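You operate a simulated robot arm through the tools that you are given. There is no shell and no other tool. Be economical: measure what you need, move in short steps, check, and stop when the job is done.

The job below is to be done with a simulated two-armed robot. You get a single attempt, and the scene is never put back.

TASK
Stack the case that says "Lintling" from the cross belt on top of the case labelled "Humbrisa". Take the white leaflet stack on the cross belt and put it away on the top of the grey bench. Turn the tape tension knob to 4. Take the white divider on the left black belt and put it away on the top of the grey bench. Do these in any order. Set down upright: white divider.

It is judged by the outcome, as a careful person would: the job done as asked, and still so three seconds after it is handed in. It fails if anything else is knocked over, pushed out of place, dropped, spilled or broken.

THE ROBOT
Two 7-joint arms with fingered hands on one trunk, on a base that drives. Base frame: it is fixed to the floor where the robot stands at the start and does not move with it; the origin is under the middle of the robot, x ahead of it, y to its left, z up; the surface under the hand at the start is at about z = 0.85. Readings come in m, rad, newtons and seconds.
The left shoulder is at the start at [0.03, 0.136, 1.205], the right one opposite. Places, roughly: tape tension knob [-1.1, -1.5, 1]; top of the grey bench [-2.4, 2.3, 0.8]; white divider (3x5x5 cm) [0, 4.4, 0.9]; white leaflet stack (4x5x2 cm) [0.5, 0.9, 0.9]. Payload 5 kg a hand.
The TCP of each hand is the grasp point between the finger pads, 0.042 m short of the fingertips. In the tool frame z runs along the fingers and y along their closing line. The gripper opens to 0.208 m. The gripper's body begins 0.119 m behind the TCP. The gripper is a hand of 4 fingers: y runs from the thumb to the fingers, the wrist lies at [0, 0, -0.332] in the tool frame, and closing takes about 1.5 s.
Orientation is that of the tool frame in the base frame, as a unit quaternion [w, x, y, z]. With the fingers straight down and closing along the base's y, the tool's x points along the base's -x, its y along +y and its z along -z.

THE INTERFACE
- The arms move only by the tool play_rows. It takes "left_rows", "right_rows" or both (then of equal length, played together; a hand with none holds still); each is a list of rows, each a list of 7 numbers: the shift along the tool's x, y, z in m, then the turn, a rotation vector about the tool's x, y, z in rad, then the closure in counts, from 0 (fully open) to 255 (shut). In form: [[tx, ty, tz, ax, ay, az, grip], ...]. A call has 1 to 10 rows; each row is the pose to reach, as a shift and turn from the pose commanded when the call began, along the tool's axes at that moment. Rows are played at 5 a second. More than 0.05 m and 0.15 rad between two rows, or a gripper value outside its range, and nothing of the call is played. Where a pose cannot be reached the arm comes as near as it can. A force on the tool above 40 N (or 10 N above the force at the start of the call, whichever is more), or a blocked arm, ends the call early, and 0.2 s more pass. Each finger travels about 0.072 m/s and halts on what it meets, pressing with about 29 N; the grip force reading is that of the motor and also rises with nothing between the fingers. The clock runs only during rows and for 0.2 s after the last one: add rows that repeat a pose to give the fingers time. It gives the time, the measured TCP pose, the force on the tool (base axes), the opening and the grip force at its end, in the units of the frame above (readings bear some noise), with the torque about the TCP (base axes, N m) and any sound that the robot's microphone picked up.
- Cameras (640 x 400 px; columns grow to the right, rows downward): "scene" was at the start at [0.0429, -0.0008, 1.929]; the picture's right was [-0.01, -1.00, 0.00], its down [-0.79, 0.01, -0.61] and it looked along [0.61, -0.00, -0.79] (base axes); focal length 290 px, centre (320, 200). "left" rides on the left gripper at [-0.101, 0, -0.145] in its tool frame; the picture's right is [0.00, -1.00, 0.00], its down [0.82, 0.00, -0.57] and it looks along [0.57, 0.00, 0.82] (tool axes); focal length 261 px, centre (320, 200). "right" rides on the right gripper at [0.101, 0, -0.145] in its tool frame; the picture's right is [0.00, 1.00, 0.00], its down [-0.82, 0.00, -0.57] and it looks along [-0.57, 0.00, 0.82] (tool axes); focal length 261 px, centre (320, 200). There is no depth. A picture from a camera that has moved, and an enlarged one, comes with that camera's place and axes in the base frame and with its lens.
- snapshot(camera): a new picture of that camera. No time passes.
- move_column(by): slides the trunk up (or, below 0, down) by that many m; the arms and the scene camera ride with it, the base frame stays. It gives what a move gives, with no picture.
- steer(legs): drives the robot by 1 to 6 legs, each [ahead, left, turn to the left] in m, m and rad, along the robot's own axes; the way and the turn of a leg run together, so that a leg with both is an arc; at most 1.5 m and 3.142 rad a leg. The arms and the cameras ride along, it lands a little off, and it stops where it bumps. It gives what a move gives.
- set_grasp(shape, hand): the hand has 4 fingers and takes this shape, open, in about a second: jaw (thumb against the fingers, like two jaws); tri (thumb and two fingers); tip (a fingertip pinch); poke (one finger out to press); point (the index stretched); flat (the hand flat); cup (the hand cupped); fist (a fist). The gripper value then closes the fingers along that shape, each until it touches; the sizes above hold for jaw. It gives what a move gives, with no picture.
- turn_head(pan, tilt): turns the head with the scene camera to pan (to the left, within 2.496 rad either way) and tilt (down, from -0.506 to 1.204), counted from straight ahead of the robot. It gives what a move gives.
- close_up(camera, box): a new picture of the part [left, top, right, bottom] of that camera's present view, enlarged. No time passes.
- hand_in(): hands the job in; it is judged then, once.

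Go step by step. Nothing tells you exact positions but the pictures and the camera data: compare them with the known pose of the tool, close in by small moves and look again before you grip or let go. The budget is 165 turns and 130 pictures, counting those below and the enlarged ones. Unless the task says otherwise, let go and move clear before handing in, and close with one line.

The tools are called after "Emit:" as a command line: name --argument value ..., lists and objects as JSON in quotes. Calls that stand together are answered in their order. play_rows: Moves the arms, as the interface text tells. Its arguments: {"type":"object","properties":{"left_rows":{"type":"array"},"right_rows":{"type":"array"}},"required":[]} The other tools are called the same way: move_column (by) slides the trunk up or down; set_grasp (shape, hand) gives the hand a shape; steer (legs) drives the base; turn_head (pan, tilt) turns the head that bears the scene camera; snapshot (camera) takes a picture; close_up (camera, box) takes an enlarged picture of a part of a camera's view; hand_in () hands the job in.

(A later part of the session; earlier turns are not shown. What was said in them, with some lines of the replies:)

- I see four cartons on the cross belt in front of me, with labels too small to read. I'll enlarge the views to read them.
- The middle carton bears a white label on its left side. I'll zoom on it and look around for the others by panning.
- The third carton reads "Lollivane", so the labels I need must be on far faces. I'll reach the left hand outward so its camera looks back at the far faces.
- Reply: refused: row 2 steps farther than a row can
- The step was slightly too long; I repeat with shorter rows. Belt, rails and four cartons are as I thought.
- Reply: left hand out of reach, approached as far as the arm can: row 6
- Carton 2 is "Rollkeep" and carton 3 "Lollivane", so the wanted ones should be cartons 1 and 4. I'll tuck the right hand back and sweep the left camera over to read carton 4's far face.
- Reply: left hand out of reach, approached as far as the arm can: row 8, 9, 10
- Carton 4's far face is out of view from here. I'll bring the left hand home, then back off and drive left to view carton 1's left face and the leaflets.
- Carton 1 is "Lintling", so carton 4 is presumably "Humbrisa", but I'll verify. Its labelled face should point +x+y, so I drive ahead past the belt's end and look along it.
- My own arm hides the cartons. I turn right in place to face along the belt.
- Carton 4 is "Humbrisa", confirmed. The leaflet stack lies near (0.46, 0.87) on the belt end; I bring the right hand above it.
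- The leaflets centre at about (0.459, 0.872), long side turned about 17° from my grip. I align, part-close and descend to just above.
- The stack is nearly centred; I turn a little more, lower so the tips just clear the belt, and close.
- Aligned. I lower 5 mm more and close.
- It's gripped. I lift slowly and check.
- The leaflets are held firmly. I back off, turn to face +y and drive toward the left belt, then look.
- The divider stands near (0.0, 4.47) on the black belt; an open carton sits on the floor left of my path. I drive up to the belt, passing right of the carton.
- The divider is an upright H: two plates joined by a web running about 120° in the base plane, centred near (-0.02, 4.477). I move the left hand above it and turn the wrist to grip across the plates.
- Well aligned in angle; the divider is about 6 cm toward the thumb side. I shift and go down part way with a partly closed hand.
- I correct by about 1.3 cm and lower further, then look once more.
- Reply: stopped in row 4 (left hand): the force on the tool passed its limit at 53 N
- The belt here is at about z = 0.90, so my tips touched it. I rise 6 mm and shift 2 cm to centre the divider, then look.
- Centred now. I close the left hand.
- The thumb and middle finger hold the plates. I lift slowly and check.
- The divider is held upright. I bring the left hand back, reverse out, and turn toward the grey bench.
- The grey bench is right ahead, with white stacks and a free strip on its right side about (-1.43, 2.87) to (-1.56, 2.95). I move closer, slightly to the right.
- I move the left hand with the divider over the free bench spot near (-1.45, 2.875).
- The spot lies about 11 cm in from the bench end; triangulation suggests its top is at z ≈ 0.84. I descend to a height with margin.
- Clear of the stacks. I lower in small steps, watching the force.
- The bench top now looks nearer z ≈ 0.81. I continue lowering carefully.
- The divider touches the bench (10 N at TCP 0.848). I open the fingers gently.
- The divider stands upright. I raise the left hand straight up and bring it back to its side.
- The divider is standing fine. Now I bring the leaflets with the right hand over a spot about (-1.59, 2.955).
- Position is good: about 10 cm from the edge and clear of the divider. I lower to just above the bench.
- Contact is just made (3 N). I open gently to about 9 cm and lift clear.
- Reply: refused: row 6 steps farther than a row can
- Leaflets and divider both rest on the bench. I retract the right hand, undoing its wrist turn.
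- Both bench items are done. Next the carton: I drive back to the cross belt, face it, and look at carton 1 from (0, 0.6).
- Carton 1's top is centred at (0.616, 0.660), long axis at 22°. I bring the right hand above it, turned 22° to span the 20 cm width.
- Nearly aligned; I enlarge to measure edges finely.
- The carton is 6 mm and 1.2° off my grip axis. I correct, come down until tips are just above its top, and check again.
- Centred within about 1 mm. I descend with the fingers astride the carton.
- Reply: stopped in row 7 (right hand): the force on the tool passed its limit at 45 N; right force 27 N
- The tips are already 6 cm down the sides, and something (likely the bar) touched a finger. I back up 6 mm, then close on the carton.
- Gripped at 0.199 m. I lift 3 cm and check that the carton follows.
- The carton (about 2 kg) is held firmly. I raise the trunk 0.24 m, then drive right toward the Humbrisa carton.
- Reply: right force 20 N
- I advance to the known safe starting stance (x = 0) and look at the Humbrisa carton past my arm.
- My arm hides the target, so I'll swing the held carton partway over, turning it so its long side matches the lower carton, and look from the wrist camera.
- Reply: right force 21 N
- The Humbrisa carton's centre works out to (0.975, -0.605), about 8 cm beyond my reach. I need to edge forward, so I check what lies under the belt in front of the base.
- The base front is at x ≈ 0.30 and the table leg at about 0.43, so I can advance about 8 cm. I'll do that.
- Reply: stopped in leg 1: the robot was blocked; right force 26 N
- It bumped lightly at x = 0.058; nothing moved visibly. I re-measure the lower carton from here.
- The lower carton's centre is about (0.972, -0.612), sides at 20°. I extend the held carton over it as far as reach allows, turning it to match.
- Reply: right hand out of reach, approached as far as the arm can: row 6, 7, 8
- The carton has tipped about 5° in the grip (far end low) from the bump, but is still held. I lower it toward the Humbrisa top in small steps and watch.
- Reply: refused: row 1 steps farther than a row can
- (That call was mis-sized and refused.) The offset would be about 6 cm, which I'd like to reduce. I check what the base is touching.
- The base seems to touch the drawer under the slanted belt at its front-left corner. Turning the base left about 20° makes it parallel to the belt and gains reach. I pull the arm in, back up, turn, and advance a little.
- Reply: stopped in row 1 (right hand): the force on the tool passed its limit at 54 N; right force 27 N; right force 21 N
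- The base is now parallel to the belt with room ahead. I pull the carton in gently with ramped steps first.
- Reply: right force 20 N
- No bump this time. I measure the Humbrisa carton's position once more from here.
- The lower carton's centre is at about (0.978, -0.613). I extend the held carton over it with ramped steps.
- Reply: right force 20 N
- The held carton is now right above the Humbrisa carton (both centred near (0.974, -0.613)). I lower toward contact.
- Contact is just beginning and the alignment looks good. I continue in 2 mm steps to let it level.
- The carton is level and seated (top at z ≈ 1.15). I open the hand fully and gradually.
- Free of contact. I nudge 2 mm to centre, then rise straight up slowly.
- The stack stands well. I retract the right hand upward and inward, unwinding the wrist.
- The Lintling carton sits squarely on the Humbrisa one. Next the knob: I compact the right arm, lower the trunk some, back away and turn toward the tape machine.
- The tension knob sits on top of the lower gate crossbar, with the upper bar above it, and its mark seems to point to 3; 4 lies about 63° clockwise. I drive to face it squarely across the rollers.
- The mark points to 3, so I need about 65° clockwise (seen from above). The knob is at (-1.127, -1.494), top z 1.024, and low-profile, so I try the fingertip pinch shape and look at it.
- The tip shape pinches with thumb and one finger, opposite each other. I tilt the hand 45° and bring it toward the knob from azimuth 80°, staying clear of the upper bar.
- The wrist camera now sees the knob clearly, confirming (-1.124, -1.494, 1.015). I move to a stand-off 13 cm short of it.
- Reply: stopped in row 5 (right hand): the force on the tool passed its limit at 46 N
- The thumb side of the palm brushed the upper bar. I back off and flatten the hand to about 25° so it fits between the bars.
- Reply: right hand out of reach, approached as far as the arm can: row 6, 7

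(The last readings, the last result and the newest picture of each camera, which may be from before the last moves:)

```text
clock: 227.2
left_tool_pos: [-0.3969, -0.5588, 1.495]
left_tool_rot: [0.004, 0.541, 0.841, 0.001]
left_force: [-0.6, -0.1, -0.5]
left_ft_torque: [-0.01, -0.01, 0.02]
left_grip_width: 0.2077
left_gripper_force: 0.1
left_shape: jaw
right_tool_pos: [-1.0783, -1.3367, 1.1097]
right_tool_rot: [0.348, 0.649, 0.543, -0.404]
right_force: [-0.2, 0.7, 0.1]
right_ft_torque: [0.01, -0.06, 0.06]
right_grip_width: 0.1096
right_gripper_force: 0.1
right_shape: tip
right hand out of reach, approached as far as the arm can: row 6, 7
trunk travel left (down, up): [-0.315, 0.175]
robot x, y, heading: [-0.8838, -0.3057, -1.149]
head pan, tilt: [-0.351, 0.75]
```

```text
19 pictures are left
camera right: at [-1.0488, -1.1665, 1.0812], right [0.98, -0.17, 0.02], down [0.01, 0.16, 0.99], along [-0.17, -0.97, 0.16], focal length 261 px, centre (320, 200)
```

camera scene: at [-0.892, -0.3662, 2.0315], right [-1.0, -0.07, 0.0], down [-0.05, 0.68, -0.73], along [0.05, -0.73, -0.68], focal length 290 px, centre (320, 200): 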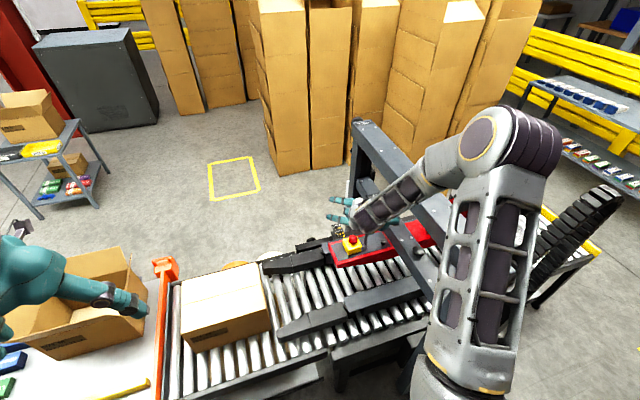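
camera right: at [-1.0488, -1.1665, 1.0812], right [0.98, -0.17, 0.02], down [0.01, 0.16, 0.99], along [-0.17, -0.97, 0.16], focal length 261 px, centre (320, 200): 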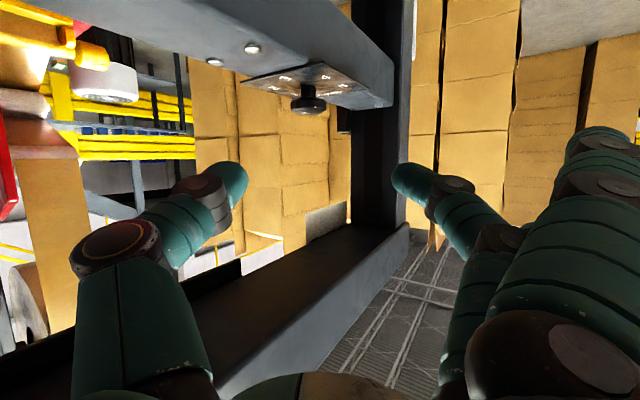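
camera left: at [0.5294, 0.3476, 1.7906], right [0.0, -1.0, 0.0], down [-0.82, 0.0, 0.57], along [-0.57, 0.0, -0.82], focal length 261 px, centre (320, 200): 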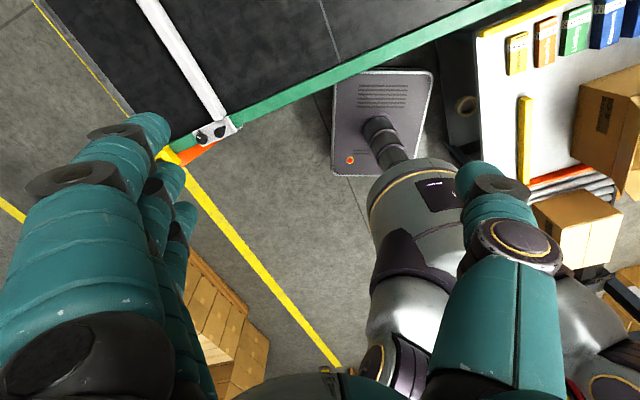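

The wrist is at a joint limit for a flat hand this close in. I retreat a little, back the base 8 cm and lower the trunk 10 cm so the forearm comes in flatter.

Emit:
play_rows --right_rows '[[0, 0.01, -0.03, 0, 0, 0, 120], [0, 0.02, -0.07, 0, 0, 0, 120], [0, 0.03, -0.11, 0, 0, 0, 120]]'

Emit:
steer --legs '[[-0.08, 0, 0]]'

Emit:
move_column --by -0.1

Emit:
snapshot --camera "right"

```text
clock: 228.0
left_tool_pos: [-0.3967, -0.558, 1.4949]
left_tool_rot: [0.004, 0.541, 0.841, 0.0]
left_force: [-0.2, -0.1, 0.4]
left_ft_torque: [-0.09, 0.14, 0.02]
left_grip_width: 0.2081
left_gripper_force: 0.1
left_shape: jaw
right_tool_pos: [-1.0311, -1.2442, 1.1571]
right_tool_rot: [0.353, 0.645, 0.54, -0.41]
right_force: [0.8, 0.6, 0.2]
right_ft_torque: [0.01, 0.0, -0.02]
right_grip_width: 0.1099
right_gripper_force: 0.1
right_shape: tip
trunk travel left (down, up): [-0.315, 0.175]
robot x, y, heading: [-0.8818, -0.3086, -1.141]
head pan, tilt: [-0.351, 0.75]
```

```text
clock: 229.1
left_tool_pos: [-0.4318, -0.4838, 1.4966]
left_tool_rot: [0.004, 0.54, 0.842, 0.0]
left_force: [-0.2, 1.9, 0.0]
left_ft_torque: [-0.22, -0.1, 0.04]
left_grip_width: 0.2079
left_gripper_force: 0.1
left_shape: jaw
right_tool_pos: [-1.0649, -1.1712, 1.1565]
right_tool_rot: [0.353, 0.645, 0.541, -0.409]
right_force: [-0.5, 0.6, 1.1]
right_ft_torque: [0.05, -0.02, 0.06]
right_grip_width: 0.1099
right_gripper_force: 0.1
right_shape: tip
trunk travel left (down, up): [-0.315, 0.175]
robot x, y, heading: [-0.9148, -0.2341, -1.144]
head pan, tilt: [-0.351, 0.75]
```

```text
clock: 230.4
left_tool_pos: [-0.4311, -0.486, 1.3954]
left_tool_rot: [0.004, 0.54, 0.842, 0.0]
left_force: [-0.5, -0.6, -0.4]
left_ft_torque: [0.02, 0.0, 0.02]
left_grip_width: 0.208
left_gripper_force: 0.1
left_shape: jaw
right_tool_pos: [-1.0643, -1.1726, 1.0558]
right_tool_rot: [0.353, 0.645, 0.54, -0.409]
right_force: [0.5, -0.6, 0.5]
right_ft_torque: [-0.01, 0.03, -0.01]
right_grip_width: 0.1098
right_gripper_force: 0.1
right_shape: tip
trunk travel left (down, up): [-0.215, 0.275]
robot x, y, heading: [-0.9154, -0.2315, -1.143]
head pan, tilt: [-0.351, 0.75]
```

```text
18 pictures are left
camera right: at [-1.0347, -1.0025, 1.0245], right [0.99, -0.17, 0.02], down [0.01, 0.18, 0.98], along [-0.17, -0.97, 0.18], focal length 261 px, centre (320, 200)
```

right: 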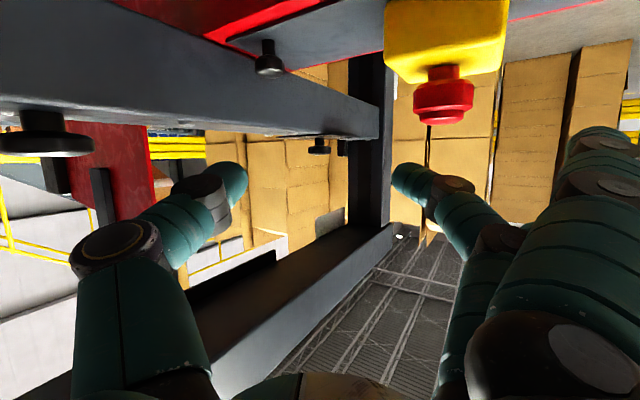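

The e-stop lies close to the path, so I rise first, move forward above it, then come down to a stand-off just short of the knob.

Emit:
play_rows --right_rows '[[-0.045, 0.0007, -0.0206, 0, 0, 0, 130], [-0.0622, -0.0017, 0.0164, 0, 0, 0, 130], [-0.0793, -0.0041, 0.0536, 0, 0, 0, 130], [-0.0965, -0.0065, 0.0908, 0, 0, 0, 130], [-0.1136, -0.0089, 0.128, 0, 0, 0, 130], [-0.1308, -0.0113, 0.1653, 0, 0, 0, 130], [-0.113, -0.007, 0.2, 0, 0, 0, 130], [-0.0955, -0.0032, 0.2346, 0, 0, 0, 130], [-0.0955, -0.0032, 0.2346, 0, 0, 0, 130]]'

Emit:
snapshot --camera "right"

```text
clock: 232.4
left_tool_pos: [-0.4305, -0.4847, 1.3951]
left_tool_rot: [0.005, 0.541, 0.841, 0.0]
left_force: [-0.4, 0.1, -0.1]
left_ft_torque: [-0.11, 0.03, 0.0]
left_grip_width: 0.2081
left_gripper_force: 0.0
left_shape: jaw
right_tool_pos: [-1.1097, -1.4226, 1.0467]
right_tool_rot: [0.353, 0.645, 0.541, -0.41]
right_force: [-0.1, 0.7, -0.3]
right_ft_torque: [0.01, -0.01, -0.01]
right_grip_width: 0.1026
right_gripper_force: 0.2
right_shape: tip
trunk travel left (down, up): [-0.215, 0.275]
robot x, y, heading: [-0.9173, -0.2326, -1.144]
head pan, tilt: [-0.351, 0.75]
```

```text
17 pictures are left
camera right: at [-1.0813, -1.2518, 1.0148], right [0.99, -0.17, 0.02], down [0.01, 0.18, 0.98], along [-0.17, -0.97, 0.18], focal length 261 px, centre (320, 200)
```

right: 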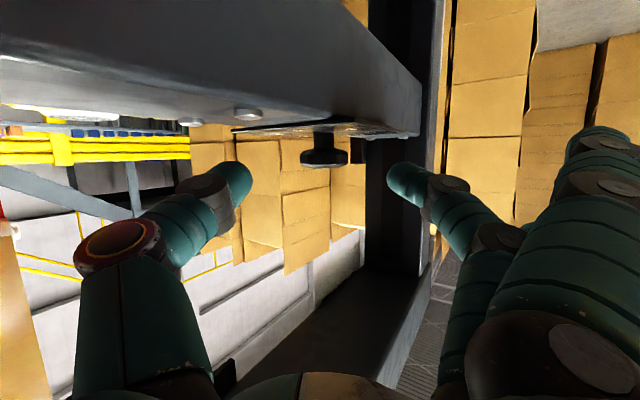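

The knob is centred between the fingertips. I advance 5 cm so the pads flank it, then look before closing.

Emit:
play_rows --right_rows '[[-0.002, 0.001, 0.02, 0, 0, 0, 130], [-0.004, 0.001, 0.04, 0, 0, 0, 130], [-0.005, 0.001, 0.052, 0, 0, 0, 130], [-0.005, 0.001, 0.052, 0, 0, 0, 130]]'

Emit:
snapshot --camera "right"

```text
clock: 233.4
left_tool_pos: [-0.431, -0.4859, 1.3954]
left_tool_rot: [0.005, 0.541, 0.841, 0.001]
left_force: [-1.3, -0.5, 0.3]
left_ft_torque: [-0.02, 0.0, -0.01]
left_grip_width: 0.2077
left_gripper_force: 0.1
left_shape: jaw
right_tool_pos: [-1.1169, -1.471, 1.0289]
right_tool_rot: [0.353, 0.644, 0.542, -0.408]
right_force: [0.0, 0.3, -0.1]
right_ft_torque: [0.02, -0.04, -0.03]
right_grip_width: 0.1029
right_gripper_force: 0.0
right_shape: tip
trunk travel left (down, up): [-0.215, 0.275]
robot x, y, heading: [-0.9181, -0.234, -1.143]
head pan, tilt: [-0.351, 0.75]
```

```text
16 pictures are left
camera right: at [-1.0877, -1.3007, 0.9966], right [0.99, -0.17, 0.02], down [0.01, 0.18, 0.98], along [-0.17, -0.97, 0.18], focal length 261 px, centre (320, 200)
```

right: 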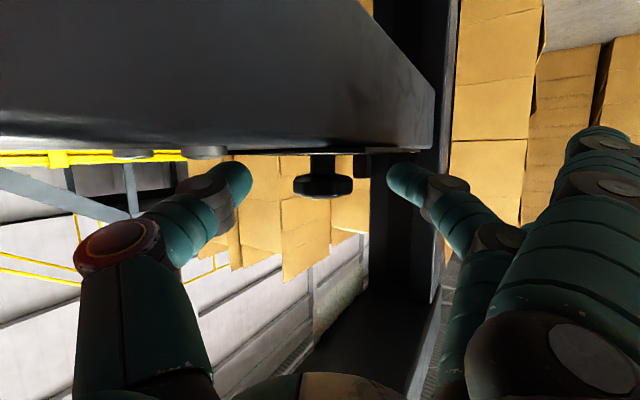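

The fingertips flank the knob head at the right height. I close gently.

Emit:
play_rows --right_rows '[[0, 0, 0, 0, 0, 0, 160], [0, 0, 0, 0, 0, 0, 190], [0, 0, 0, 0, 0, 0, 220], [0, 0, 0, 0, 0, 0, 255], [0, 0, 0, 0, 0, 0, 255], [0, 0, 0, 0, 0, 0, 255]]'

Emit:
snapshot --camera "right"

```text
clock: 234.8
left_tool_pos: [-0.4305, -0.4866, 1.3951]
left_tool_rot: [0.005, 0.54, 0.841, 0.001]
left_force: [-0.9, 0.3, 0.1]
left_ft_torque: [0.01, 0.01, 0.0]
left_grip_width: 0.2079
left_gripper_force: 0.0
left_shape: jaw
right_tool_pos: [-1.1163, -1.4718, 1.028]
right_tool_rot: [0.353, 0.645, 0.542, -0.408]
right_force: [0.4, -6.2, -1.0]
right_ft_torque: [-0.02, 0.01, 0.0]
right_grip_width: 0.0342
right_gripper_force: 29.6
right_shape: tip
trunk travel left (down, up): [-0.215, 0.275]
robot x, y, heading: [-0.9145, -0.2365, -1.145]
head pan, tilt: [-0.351, 0.75]
```

```text
15 pictures are left
camera right: at [-1.0877, -1.3013, 0.996], right [0.99, -0.17, 0.02], down [0.01, 0.18, 0.98], along [-0.17, -0.97, 0.18], focal length 261 px, centre (320, 200)
```

right: 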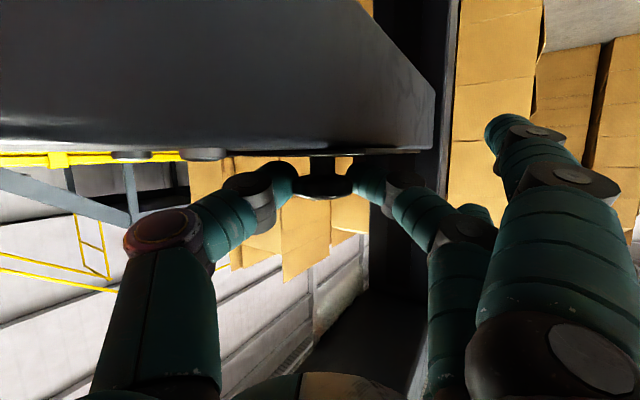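

Gripped. An idle finger limits how far I can swing before the far post, so I turn in small bites: first about 17° clockwise around the knob axis.

Emit:
play_rows --right_rows '[[0, 0.0011, 0, 0.0455, -0.0007, 0.0208, 255], [0, 0.0023, 0.0001, 0.0909, -0.0014, 0.0415, 255], [0, 0.0034, 0.0003, 0.1364, -0.002, 0.0623, 255], [-0.0001, 0.0044, 0.0004, 0.1818, -0.0028, 0.083, 255], [-0.0002, 0.0055, 0.0007, 0.2273, -0.0034, 0.1038, 255], [-0.0004, 0.0067, 0.001, 0.2727, -0.0042, 0.1245, 255]]'

Emit:
close_up --camera "scene" --box '[330, 160, 430, 240]'

```text
clock: 236.2
left_tool_pos: [-0.4313, -0.4866, 1.3954]
left_tool_rot: [0.004, 0.54, 0.841, 0.0]
left_force: [0.0, 1.1, 0.9]
left_ft_torque: [-0.01, 0.03, 0.04]
left_grip_width: 0.2081
left_gripper_force: 0.2
left_shape: jaw
right_tool_pos: [-1.1106, -1.474, 1.0269]
right_tool_rot: [0.287, 0.719, 0.439, -0.457]
right_force: [-6.1, -8.3, -1.8]
right_ft_torque: [-0.13, -0.16, -0.05]
right_grip_width: 0.0332
right_gripper_force: 29.2
right_shape: tip
trunk travel left (down, up): [-0.215, 0.275]
robot x, y, heading: [-0.9179, -0.2316, -1.142]
head pan, tilt: [-0.351, 0.75]
```

```text
5.00 times, centred on (380, 200) of scene
camera zoom: at [-0.9247, -0.2919, 1.9316], right [-1.0, -0.08, 0.0], down [-0.05, 0.68, -0.73], along [0.06, -0.73, -0.68], focal length 1448 px, centre (20, 200)
```

zoom: 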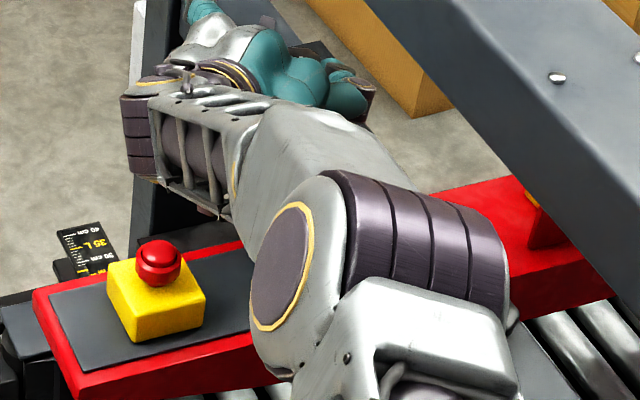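

It swung 17° with modest forces. I open, swing back to azimuth 89°, and regrip in one go.

Emit:
play_rows --right_rows '[[0, 0, 0, 0, 0, 0, 150], [0, 0, 0, 0, 0, 0, 150], [-0.0001, -0.0034, 0.0002, -0.1363, 0.0017, -0.0628, 150], [-0.0005, -0.0065, 0.0009, -0.2727, 0.0035, -0.1257, 150], [-0.001, -0.0097, 0.002, -0.409, 0.0052, -0.1886, 150], [-0.001, -0.0097, 0.002, -0.409, 0.0052, -0.1886, 150], [-0.001, -0.0097, 0.002, -0.409, 0.0052, -0.1886, 255], [-0.001, -0.0097, 0.002, -0.409, 0.0052, -0.1886, 255], [-0.001, -0.0097, 0.002, -0.409, 0.0052, -0.1886, 255], [-0.001, -0.0097, 0.002, -0.409, 0.0052, -0.1886, 255]]'

Emit:
snapshot --camera "right"

```text
clock: 238.4
left_tool_pos: [-0.4302, -0.4871, 1.3939]
left_tool_rot: [0.005, 0.541, 0.841, 0.0]
left_force: [0.6, 0.1, 0.2]
left_ft_torque: [0.0, -0.02, 0.05]
left_grip_width: 0.2079
left_gripper_force: 0.1
left_shape: jaw
right_tool_pos: [-1.1206, -1.4701, 1.027]
right_tool_rot: [0.382, 0.602, 0.588, -0.382]
right_force: [-2.0, -4.7, -2.9]
right_ft_torque: [0.0, 0.1, -0.06]
right_grip_width: 0.0356
right_gripper_force: 29.1
right_shape: tip
trunk travel left (down, up): [-0.215, 0.275]
robot x, y, heading: [-0.9148, -0.2364, -1.143]
head pan, tilt: [-0.351, 0.75]
```

```text
13 pictures are left
camera right: at [-1.1174, -1.2969, 0.9956], right [1.0, -0.02, 0.01], down [-0.01, 0.18, 0.98], along [-0.02, -0.98, 0.18], focal length 261 px, centre (320, 200)
```

right: 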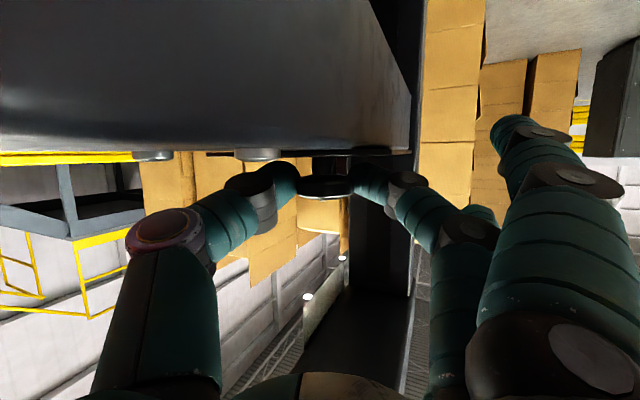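

Regripped at azimuth 89°. Second bite: 24° clockwise.

Emit:
play_rows --right_rows '[[0, 0.0018, 0, 0.0636, -0.0008, 0.0291, 255], [0, 0.0036, 0.0002, 0.1273, -0.0015, 0.0582, 255], [-0.0001, 0.0052, 0.0005, 0.1909, -0.0023, 0.0874, 255], [-0.0003, 0.0068, 0.0008, 0.2545, -0.003, 0.1165, 255], [-0.0005, 0.0083, 0.0013, 0.3182, -0.0038, 0.1456, 255], [-0.0007, 0.0098, 0.0018, 0.3818, -0.0045, 0.1747, 255], [-0.0007, 0.0098, 0.0018, 0.3818, -0.0045, 0.1747, 255]]'

```text
clock: 240.0
left_tool_pos: [-0.4307, -0.4849, 1.3956]
left_tool_rot: [0.004, 0.54, 0.841, 0.001]
left_force: [0.4, -0.1, -0.1]
left_ft_torque: [-0.02, -0.04, -0.02]
left_grip_width: 0.208
left_gripper_force: 0.0
left_shape: jaw
right_tool_pos: [-1.1098, -1.4725, 1.0259]
right_tool_rot: [0.294, 0.712, 0.45, -0.452]
right_force: [-5.7, 6.4, -4.6]
right_ft_torque: [0.14, -0.07, -0.1]
right_grip_width: 0.035
right_gripper_force: 29.2
right_shape: tip
trunk travel left (down, up): [-0.215, 0.275]
robot x, y, heading: [-0.9146, -0.2321, -1.141]
head pan, tilt: [-0.351, 0.75]
```

I open and back off to see how far the knob has turned.

Emit:
play_rows --right_rows '[[0, 0, 0, 0, 0, 0, 130], [0, 0, 0, 0, 0, 0, 130], [0, 0, -0.04, 0, 0, 0, 130], [-0.01, 0, -0.08, 0, 0, 0, 130], [-0.02, 0, -0.12, 0, 0, 0, 130], [-0.04, 0.01, -0.16, 0, 0.1, 0, 130], [-0.06, 0.02, -0.19, 0, 0.2, 0, 130], [-0.08, 0.03, -0.22, 0, 0.3, 0, 130], [-0.09, 0.04, -0.25, 0, 0.4, 0, 130]]'

Emit:
close_up --camera "scene" --box '[330, 150, 430, 225]'

Emit:
snapshot --camera "right"

```text
clock: 242.0
left_tool_pos: [-0.4299, -0.4845, 1.3953]
left_tool_rot: [0.004, 0.541, 0.841, 0.0]
left_force: [-0.7, -0.3, 0.5]
left_ft_torque: [-0.07, 0.0, -0.01]
left_grip_width: 0.2079
left_gripper_force: 0.0
left_shape: jaw
right_tool_pos: [-0.9948, -1.3157, 1.2139]
right_tool_rot: [0.198, 0.787, 0.5, -0.303]
right_force: [0.4, -0.2, -1.7]
right_ft_torque: [-0.15, 0.08, 0.03]
right_grip_width: 0.1014
right_gripper_force: 0.1
right_shape: tip
trunk travel left (down, up): [-0.215, 0.275]
robot x, y, heading: [-0.9175, -0.2351, -1.143]
head pan, tilt: [-0.351, 0.75]
```

```text
5.33 times, centred on (380, 188) of scene
camera zoom: at [-0.9241, -0.2895, 1.9316], right [-1.0, -0.08, 0.0], down [-0.05, 0.68, -0.73], along [0.06, -0.73, -0.68], focal length 1545 px, centre (0, 267)
```

zoom: 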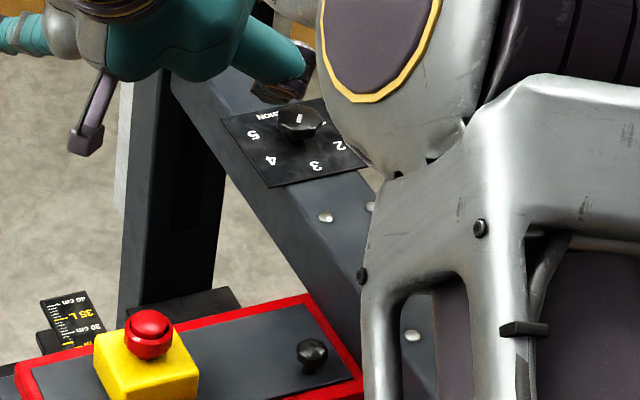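

```text
11 pictures are left
camera right: at [-0.9229, -1.1602, 1.2532], right [0.91, -0.42, 0.01], down [-0.11, -0.19, 0.98], along [-0.41, -0.88, -0.22], focal length 261 px, centre (320, 200)
```

right: 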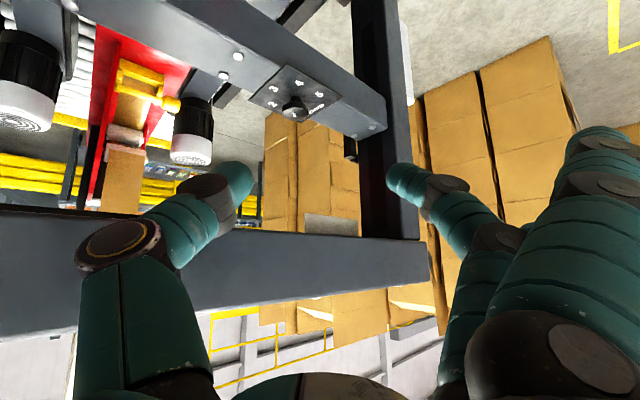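

Emit:
close_up --camera "scene" --box '[370, 162, 402, 186]'

```text
16.00 times, centred on (386, 174) of scene
camera zoom: at [-0.9241, -0.2895, 1.9316], right [-1.0, -0.08, 0.0], down [-0.05, 0.68, -0.73], along [0.06, -0.73, -0.68], focal length 4635 px, centre (-736, 616)
```

zoom: 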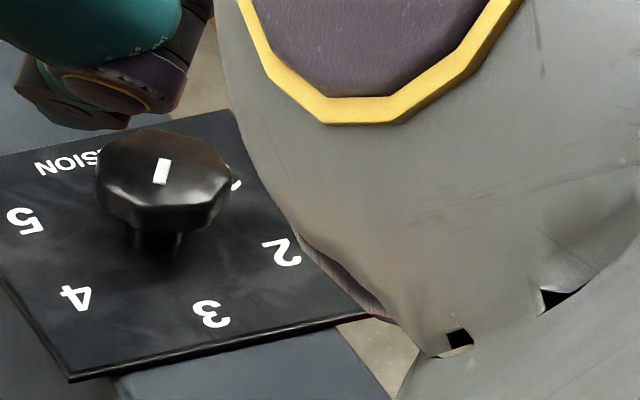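

The knob has turned from 3 to between 3 and 4 (about 100°, with 4 at 130°). About 30° remain, so I go back in along the same path.

Emit:
play_rows --right_rows '[[-0.0025, -0.01, 0.0315, 0, -0.1, 0, 130], [0.0043, -0.02, 0.067, 0, -0.2, 0, 130], [0.011, -0.03, 0.1024, 0, -0.3, 0, 130], [0.0139, -0.04, 0.147, 0, -0.4, 0, 130], [0.0076, -0.04, 0.1877, 0, -0.4, 0, 130], [0.0012, -0.04, 0.2284, 0, -0.4, 0, 130], [-0.0144, -0.04, 0.2653, 0, -0.4, 0, 130], [-0.0144, -0.04, 0.2653, 0, -0.4, 0, 130]]'

```text
clock: 243.8
left_tool_pos: [-0.4282, -0.4837, 1.3959]
left_tool_rot: [0.005, 0.54, 0.842, 0.0]
left_force: [0.2, 1.4, 0.2]
left_ft_torque: [-0.12, 0.05, 0.03]
left_grip_width: 0.208
left_gripper_force: 0.2
left_shape: jaw
right_tool_pos: [-1.1089, -1.4716, 1.0267]
right_tool_rot: [0.294, 0.711, 0.45, -0.454]
right_force: [0.3, 0.4, 0.6]
right_ft_torque: [0.02, 0.0, 0.04]
right_grip_width: 0.1014
right_gripper_force: 0.1
right_shape: tip
trunk travel left (down, up): [-0.215, 0.275]
robot x, y, heading: [-0.9118, -0.2356, -1.144]
head pan, tilt: [-0.351, 0.75]
```

I swing back to azimuth 91° with open fingers and regrip.

Emit:
play_rows --right_rows '[[-0.0001, -0.0037, 0.0001, -0.1365, 0.0014, -0.0624, 150], [-0.0004, -0.0075, 0.0007, -0.273, 0.0028, -0.1248, 150], [-0.0008, -0.0105, 0.0014, -0.378, 0.0039, -0.1728, 150], [-0.001, -0.0113, 0.0018, -0.4186, 0.0043, -0.1914, 150], [-0.001, -0.0113, 0.0018, -0.4186, 0.0043, -0.1914, 150], [-0.001, -0.0113, 0.0018, -0.4186, 0.0043, -0.1914, 255], [-0.001, -0.0113, 0.0018, -0.4186, 0.0043, -0.1914, 255], [-0.001, -0.0113, 0.0018, -0.4186, 0.0043, -0.1914, 255], [-0.001, -0.0113, 0.0018, -0.4186, 0.0043, -0.1914, 255]]'

```text
clock: 244.6
left_tool_pos: [-0.4313, -0.4853, 1.3945]
left_tool_rot: [0.003, 0.54, 0.842, 0.0]
left_force: [0.1, -1.0, -0.6]
left_ft_torque: [0.11, 0.03, 0.0]
left_grip_width: 0.208
left_gripper_force: 0.1
left_shape: jaw
right_tool_pos: [-1.1455, -1.4695, 1.0223]
right_tool_rot: [0.347, 0.604, 0.586, -0.416]
right_force: [1.6, 3.1, 6.4]
right_ft_torque: [-0.3, -0.34, 0.08]
right_grip_width: 0.0874
right_gripper_force: 0.1
right_shape: tip
right hand out of reach, approached as far as the arm can: row 3
trunk travel left (down, up): [-0.215, 0.275]
robot x, y, heading: [-0.9164, -0.2333, -1.14]
head pan, tilt: [-0.351, 0.75]
stopped in row 4 (right hand): the force on the tool passed its limit at 59 N (the readings are from after the stop); the commanded pose is now the measured one
```

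The arm met a limit and touched something. I look before moving on.

Emit:
snapshot --camera "right"

```text
9 pictures are left
camera right: at [-1.1342, -1.2965, 0.9913], right [0.99, -0.08, -0.06], down [0.08, 0.17, 0.98], along [-0.06, -0.98, 0.18], focal length 261 px, centre (320, 200)
```

right: 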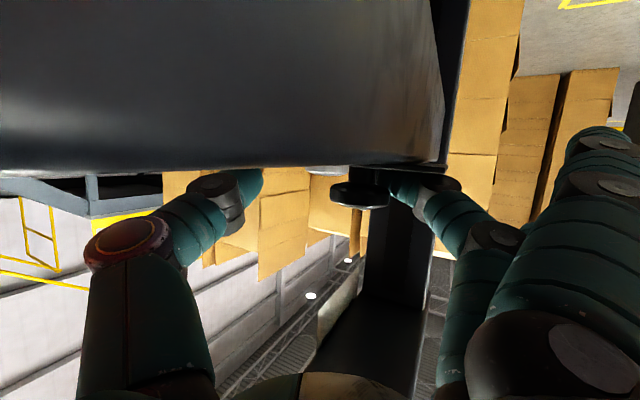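

The hand drifted 2.5 cm sideways against the knob. I recentre it, level the roll, and check.

Emit:
play_rows --right_rows '[[-0.003, 0.005, -0.001, 0, 0, 0.02, 130], [-0.004, 0.014, -0.002, 0, 0, 0.045, 130], [-0.004, 0.021, -0.002, 0, 0, 0.066, 130], [-0.004, 0.025, -0.002, 0, 0, 0.066, 130], [-0.004, 0.025, -0.002, 0, 0, 0.066, 130]]'

Emit:
snapshot --camera "right"

```text
clock: 245.8
left_tool_pos: [-0.4307, -0.4854, 1.3946]
left_tool_rot: [0.004, 0.541, 0.841, 0.001]
left_force: [0.3, 0.3, -0.2]
left_ft_torque: [-0.01, 0.0, -0.01]
left_grip_width: 0.2078
left_gripper_force: 0.0
left_shape: jaw
right_tool_pos: [-1.1228, -1.4703, 1.0246]
right_tool_rot: [0.359, 0.623, 0.565, -0.405]
right_force: [0.6, 0.4, 0.0]
right_ft_torque: [-0.02, -0.03, 0.0]
right_grip_width: 0.101
right_gripper_force: 0.0
right_shape: tip
trunk travel left (down, up): [-0.215, 0.275]
robot x, y, heading: [-0.9142, -0.2345, -1.142]
head pan, tilt: [-0.351, 0.75]
```

```text
8 pictures are left
camera right: at [-1.1041, -1.2982, 0.9927], right [0.99, -0.1, -0.01], down [0.02, 0.18, 0.98], along [-0.1, -0.98, 0.18], focal length 261 px, centre (320, 200)
```

right: 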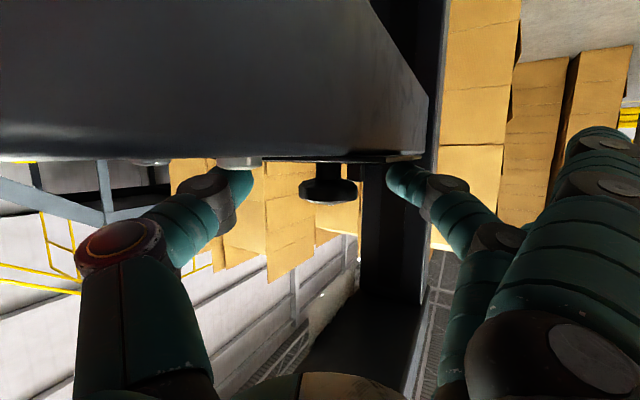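

Centred again. I grip and turn another 20° clockwise.

Emit:
play_rows --right_rows '[[0, 0.004, 0, 0, 0, 0, 170], [0, 0.004, 0, 0, 0, 0, 255], [0, 0.004, 0, 0, 0, 0, 255], [0, 0.004, 0, 0, 0, 0, 255], [0, 0.0057, 0, 0.0637, 0.0007, 0.029, 255], [-0.0001, 0.0074, 0.0001, 0.1274, 0.0014, 0.0581, 255], [-0.0002, 0.0091, 0.0003, 0.1911, 0.0021, 0.0871, 255], [-0.0004, 0.0107, 0.0006, 0.2548, 0.0028, 0.1162, 255], [-0.0006, 0.0122, 0.001, 0.3185, 0.0035, 0.1453, 255], [-0.0006, 0.0122, 0.001, 0.3185, 0.0035, 0.1453, 255]]'

Emit:
play_rows --right_rows '[[0, 0, 0, 0, 0, 0, 130], [0, 0, 0, 0, 0, 0, 130], [0, 0, -0.04, 0, 0, 0, 130], [-0.01, 0, -0.08, 0, 0, 0, 130], [-0.02, 0, -0.12, 0, 0, 0, 130], [-0.04, 0.01, -0.16, 0, 0.1, 0, 130], [-0.06, 0.02, -0.19, 0, 0.2, 0, 130], [-0.08, 0.03, -0.22, 0, 0.3, 0, 130], [-0.09, 0.04, -0.25, 0, 0.4, 0, 130]]'

Emit:
close_up --camera "scene" --box '[370, 162, 402, 186]'

```text
clock: 248.0
left_tool_pos: [-0.4318, -0.4856, 1.3954]
left_tool_rot: [0.004, 0.539, 0.842, 0.0]
left_force: [-0.5, 0.8, 0.5]
left_ft_torque: [0.01, -0.03, 0.01]
left_grip_width: 0.208
left_gripper_force: 0.0
left_shape: jaw
right_tool_pos: [-1.112, -1.4729, 1.023]
right_tool_rot: [0.282, 0.713, 0.448, -0.46]
right_force: [-8.4, 0.2, -4.4]
right_ft_torque: [0.13, 0.09, -0.17]
right_grip_width: 0.0327
right_gripper_force: 29.2
right_shape: tip
trunk travel left (down, up): [-0.215, 0.275]
robot x, y, heading: [-0.9184, -0.2349, -1.14]
head pan, tilt: [-0.351, 0.75]
```

```text
clock: 250.0
left_tool_pos: [-0.4302, -0.4845, 1.3945]
left_tool_rot: [0.005, 0.541, 0.841, 0.0]
left_force: [0.0, 0.2, 1.0]
left_ft_torque: [-0.05, 0.01, 0.01]
left_grip_width: 0.2079
left_gripper_force: 0.1
left_shape: jaw
right_tool_pos: [-0.9904, -1.3191, 1.2104]
right_tool_rot: [0.187, 0.79, 0.496, -0.309]
right_force: [0.2, 1.1, -1.9]
right_ft_torque: [-0.11, 0.08, 0.06]
right_grip_width: 0.1013
right_gripper_force: 0.0
right_shape: tip
trunk travel left (down, up): [-0.215, 0.275]
robot x, y, heading: [-0.916, -0.2338, -1.14]
head pan, tilt: [-0.351, 0.75]
```

```text
16.00 times, centred on (386, 174) of scene
camera zoom: at [-0.9242, -0.2898, 1.9316], right [-1.0, -0.08, 0.0], down [-0.05, 0.68, -0.73], along [0.06, -0.73, -0.68], focal length 4635 px, centre (-736, 616)
```

zoom: 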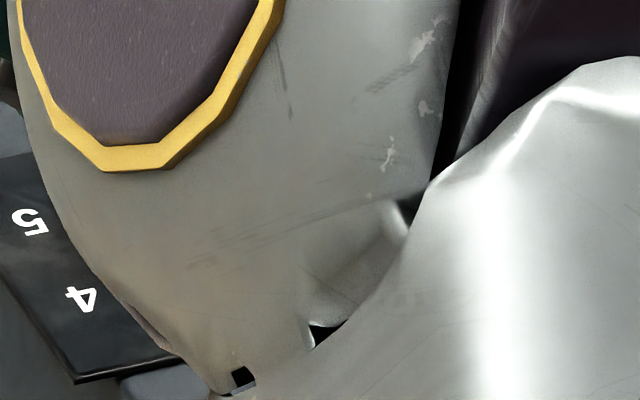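

My elbow now hides the dial; I move the arm aside to the left and look again.

Emit:
play_rows --right_rows '[[0.013, 0.03, -0.035, 0, 0, 0, 130], [0.026, 0.06, -0.07, 0, 0, 0, 130], [0.04, 0.09, -0.105, 0, 0, 0, 130], [0.053, 0.12, -0.14, 0, 0, 0, 130], [0.066, 0.15, -0.175, 0, 0, 0, 130], [0.079, 0.18, -0.21, 0, 0, 0, 130]]'

Emit:
close_up --camera "scene" --box '[366, 156, 406, 186]'

```text
clock: 251.4
left_tool_pos: [-0.4284, -0.4857, 1.395]
left_tool_rot: [0.004, 0.541, 0.841, 0.0]
left_force: [0.7, 1.3, 0.7]
left_ft_torque: [-0.15, 0.2, -0.01]
left_grip_width: 0.2082
left_gripper_force: 0.0
left_shape: jaw
right_tool_pos: [-0.7395, -1.2198, 1.3098]
right_tool_rot: [0.187, 0.79, 0.496, -0.309]
right_force: [-0.1, -0.3, -0.5]
right_ft_torque: [-0.02, -0.01, -0.01]
right_grip_width: 0.1016
right_gripper_force: 0.2
right_shape: tip
trunk travel left (down, up): [-0.215, 0.275]
robot x, y, heading: [-0.9145, -0.2338, -1.147]
head pan, tilt: [-0.351, 0.75]
```

```text
13.33 times, centred on (386, 171) of scene
camera zoom: at [-0.9214, -0.2895, 1.9316], right [-1.0, -0.08, 0.0], down [-0.05, 0.68, -0.73], along [0.06, -0.73, -0.68], focal length 3862 px, centre (-560, 587)
```

zoom: 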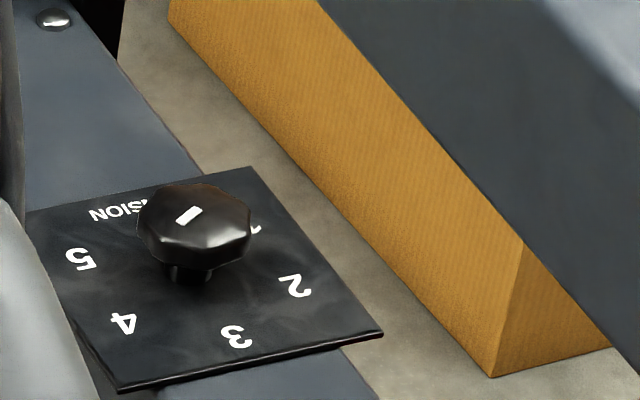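

The mark now appears to point at 4. I confirm with a tighter view.

Emit:
close_up --camera "scene" --box '[370, 166, 386, 182]'

```text
16.00 times, centred on (378, 174) of scene
camera zoom: at [-0.9214, -0.2895, 1.9316], right [-1.0, -0.08, 0.0], down [-0.05, 0.68, -0.73], along [0.06, -0.73, -0.68], focal length 4635 px, centre (-608, 616)
```

zoom: 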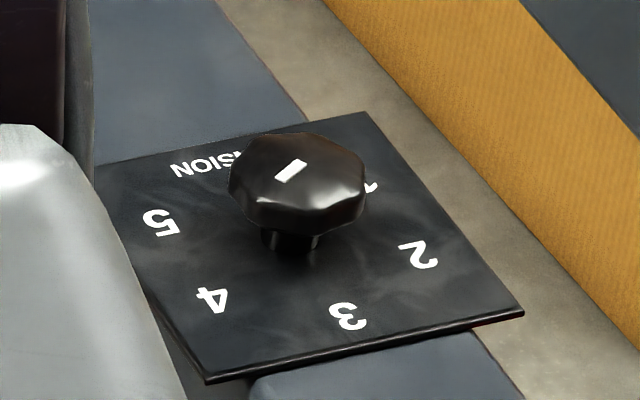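

The mark is at about 123–127° with "4" at 131°, so I'd like to add a few degrees. I return along the same path.

Emit:
play_rows --right_rows '[[-0.013, -0.03, 0.035, 0, 0, 0, 130], [-0.026, -0.06, 0.07, 0, 0, 0, 130], [-0.04, -0.09, 0.105, 0, 0, 0, 130], [-0.053, -0.12, 0.14, 0, 0, 0, 130], [-0.066, -0.15, 0.175, 0, 0, 0, 130], [-0.079, -0.18, 0.21, 0, 0, 0, 130]]'

Emit:
play_rows --right_rows '[[-0.0025, -0.01, 0.0315, 0, -0.1, 0, 130], [0.0043, -0.02, 0.067, 0, -0.2, 0, 130], [0.011, -0.03, 0.1024, 0, -0.3, 0, 130], [0.0139, -0.04, 0.147, 0, -0.4, 0, 130], [0.0076, -0.04, 0.1877, 0, -0.4, 0, 130], [0.0012, -0.04, 0.2284, 0, -0.4, 0, 130], [-0.0144, -0.04, 0.2653, 0, -0.4, 0, 130], [-0.0144, -0.04, 0.2653, 0, -0.4, 0, 130]]'

Emit:
snapshot --camera "right"

```text
clock: 252.8
left_tool_pos: [-0.432, -0.4864, 1.3942]
left_tool_rot: [0.005, 0.54, 0.841, 0.001]
left_force: [-1.5, -0.5, 0.2]
left_ft_torque: [0.08, -0.18, -0.02]
left_grip_width: 0.2081
left_gripper_force: 0.0
left_shape: jaw
right_tool_pos: [-0.9889, -1.3212, 1.2097]
right_tool_rot: [0.189, 0.79, 0.496, -0.308]
right_force: [2.2, -0.2, 0.1]
right_ft_torque: [0.06, 0.13, -0.11]
right_grip_width: 0.1013
right_gripper_force: 0.0
right_shape: tip
trunk travel left (down, up): [-0.215, 0.275]
robot x, y, heading: [-0.915, -0.2386, -1.143]
head pan, tilt: [-0.351, 0.75]
```

```text
clock: 254.6
left_tool_pos: [-0.4295, -0.4829, 1.3959]
left_tool_rot: [0.005, 0.54, 0.841, -0.002]
left_force: [2.1, 1.3, 0.9]
left_ft_torque: [-0.18, 0.05, 0.03]
left_grip_width: 0.2079
left_gripper_force: 0.1
left_shape: jaw
right_tool_pos: [-1.1105, -1.474, 1.0272]
right_tool_rot: [0.283, 0.712, 0.448, -0.461]
right_force: [0.2, 1.8, 0.8]
right_ft_torque: [0.04, -0.06, 0.07]
right_grip_width: 0.1015
right_gripper_force: 0.0
right_shape: tip
trunk travel left (down, up): [-0.215, 0.275]
robot x, y, heading: [-0.9197, -0.2348, -1.141]
head pan, tilt: [-0.351, 0.75]
```

```text
4 pictures are left
camera right: at [-1.0338, -1.3178, 0.995], right [0.9, -0.44, -0.01], down [0.08, 0.16, 0.98], along [-0.43, -0.88, 0.18], focal length 261 px, centre (320, 200)
```

right: 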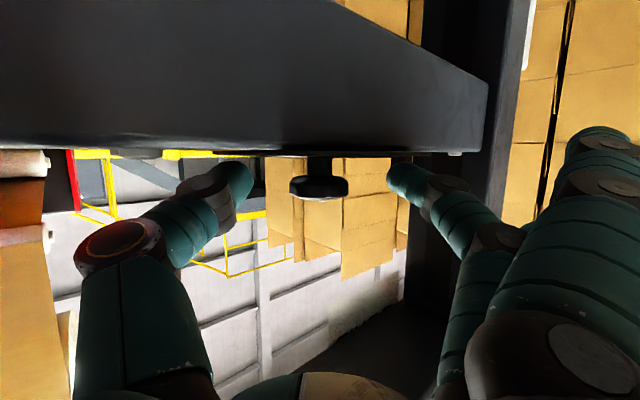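

Centred around the knob. I close, turn about 7° more, and open.

Emit:
play_rows --right_rows '[[0, 0, 0, 0, 0, 0, 190], [0, 0, 0, 0, 0, 0, 255], [0, 0, 0, 0, 0, 0, 255], [0, 0, 0, 0, 0, 0, 255], [0, 0.0013, 0.0001, 0.0546, 0.0006, 0.0249, 255], [0, 0.0027, 0.0002, 0.109, 0.0012, 0.05, 255], [0, 0.0027, 0.0002, 0.109, 0.0012, 0.05, 255], [0, 0.0027, 0.0002, 0.109, 0.0012, 0.05, 130], [0, 0.0027, 0.0002, 0.109, 0.0012, 0.05, 130], [0, 0.0027, 0.0002, 0.109, 0.0012, 0.05, 130]]'

Emit:
play_rows --right_rows '[[0, 0, -0.04, 0, 0, 0, 130], [-0.01, 0, -0.08, 0, 0, 0, 130], [-0.02, 0, -0.12, 0, 0, 0, 130], [-0.04, 0.01, -0.16, 0, 0.1, 0, 130], [-0.06, 0.02, -0.19, 0, 0.2, 0, 130], [-0.08, 0.03, -0.22, 0, 0.3, 0, 130], [-0.09, 0.04, -0.25, 0, 0.4, 0, 130]]'

Emit:
play_rows --right_rows '[[0.013, 0.03, -0.035, 0, 0, 0, 130], [0.026, 0.06, -0.07, 0, 0, 0, 130], [0.04, 0.09, -0.105, 0, 0, 0, 130], [0.053, 0.12, -0.14, 0, 0, 0, 130], [0.066, 0.15, -0.175, 0, 0, 0, 130], [0.079, 0.18, -0.21, 0, 0, 0, 130]]'

Emit:
close_up --camera "scene" --box '[368, 164, 388, 184]'

```text
clock: 256.8
left_tool_pos: [-0.4304, -0.4854, 1.3961]
left_tool_rot: [0.004, 0.541, 0.841, -0.001]
left_force: [0.1, 0.0, -0.1]
left_ft_torque: [0.02, 0.03, -0.02]
left_grip_width: 0.2078
left_gripper_force: 0.0
left_shape: jaw
right_tool_pos: [-1.1068, -1.4748, 1.023]
right_tool_rot: [0.254, 0.738, 0.404, -0.477]
right_force: [0.3, -0.3, -0.5]
right_ft_torque: [-0.02, -0.01, 0.01]
right_grip_width: 0.101
right_gripper_force: 0.1
right_shape: tip
trunk travel left (down, up): [-0.215, 0.275]
robot x, y, heading: [-0.9162, -0.2326, -1.141]
head pan, tilt: [-0.351, 0.75]
```

```text
clock: 258.4
left_tool_pos: [-0.4302, -0.4847, 1.3952]
left_tool_rot: [0.005, 0.541, 0.841, 0.0]
left_force: [0.2, 0.2, 0.0]
left_ft_torque: [-0.05, -0.02, 0.03]
left_grip_width: 0.2078
left_gripper_force: 0.0
left_shape: jaw
right_tool_pos: [-0.9712, -1.3377, 1.2099]
right_tool_rot: [0.168, 0.818, 0.448, -0.32]
right_force: [-1.3, 0.6, -0.9]
right_ft_torque: [-0.11, 0.04, 0.04]
right_grip_width: 0.1015
right_gripper_force: 0.1
right_shape: tip
trunk travel left (down, up): [-0.215, 0.275]
robot x, y, heading: [-0.9178, -0.2343, -1.138]
head pan, tilt: [-0.351, 0.75]
```

```text
clock: 259.8
left_tool_pos: [-0.4279, -0.4849, 1.3942]
left_tool_rot: [0.005, 0.54, 0.841, -0.001]
left_force: [1.5, -0.2, -0.6]
left_ft_torque: [-0.12, 0.17, -0.01]
left_grip_width: 0.2078
left_gripper_force: 0.1
left_shape: jaw
right_tool_pos: [-0.7091, -1.2671, 1.3081]
right_tool_rot: [0.167, 0.818, 0.447, -0.321]
right_force: [-1.1, -1.4, -0.9]
right_ft_torque: [-0.02, 0.0, -0.04]
right_grip_width: 0.1014
right_gripper_force: 0.0
right_shape: tip
trunk travel left (down, up): [-0.215, 0.275]
robot x, y, heading: [-0.9172, -0.2363, -1.148]
head pan, tilt: [-0.351, 0.75]
```

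```text
16.00 times, centred on (378, 174) of scene
camera zoom: at [-0.9215, -0.2896, 1.9316], right [-1.0, -0.08, 0.0], down [-0.05, 0.68, -0.73], along [0.06, -0.73, -0.68], focal length 4635 px, centre (-608, 616)
```

zoom: 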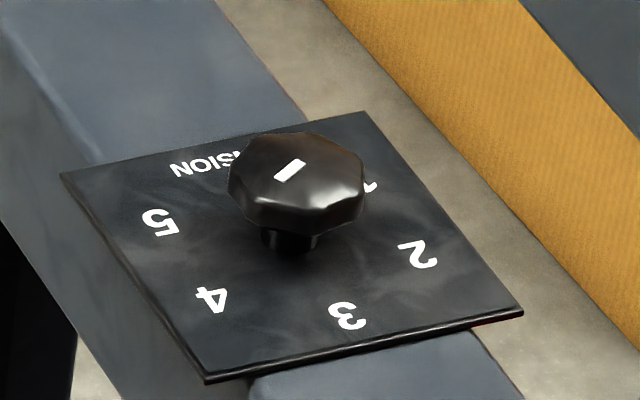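

The mark points at 4, both hands are empty and clear, and the carton stack, leaflets and divider were seen resting in place when I left them. I hand the job in.

Emit:
hand_in

```text
The job is handed in.
```

I handed in the job with all four tasks done: Lintling is stacked on Humbrisa, the leaflets and the upright divider are on the grey bench, and the tape tension knob points at 4, to within a few degrees as best I could see.
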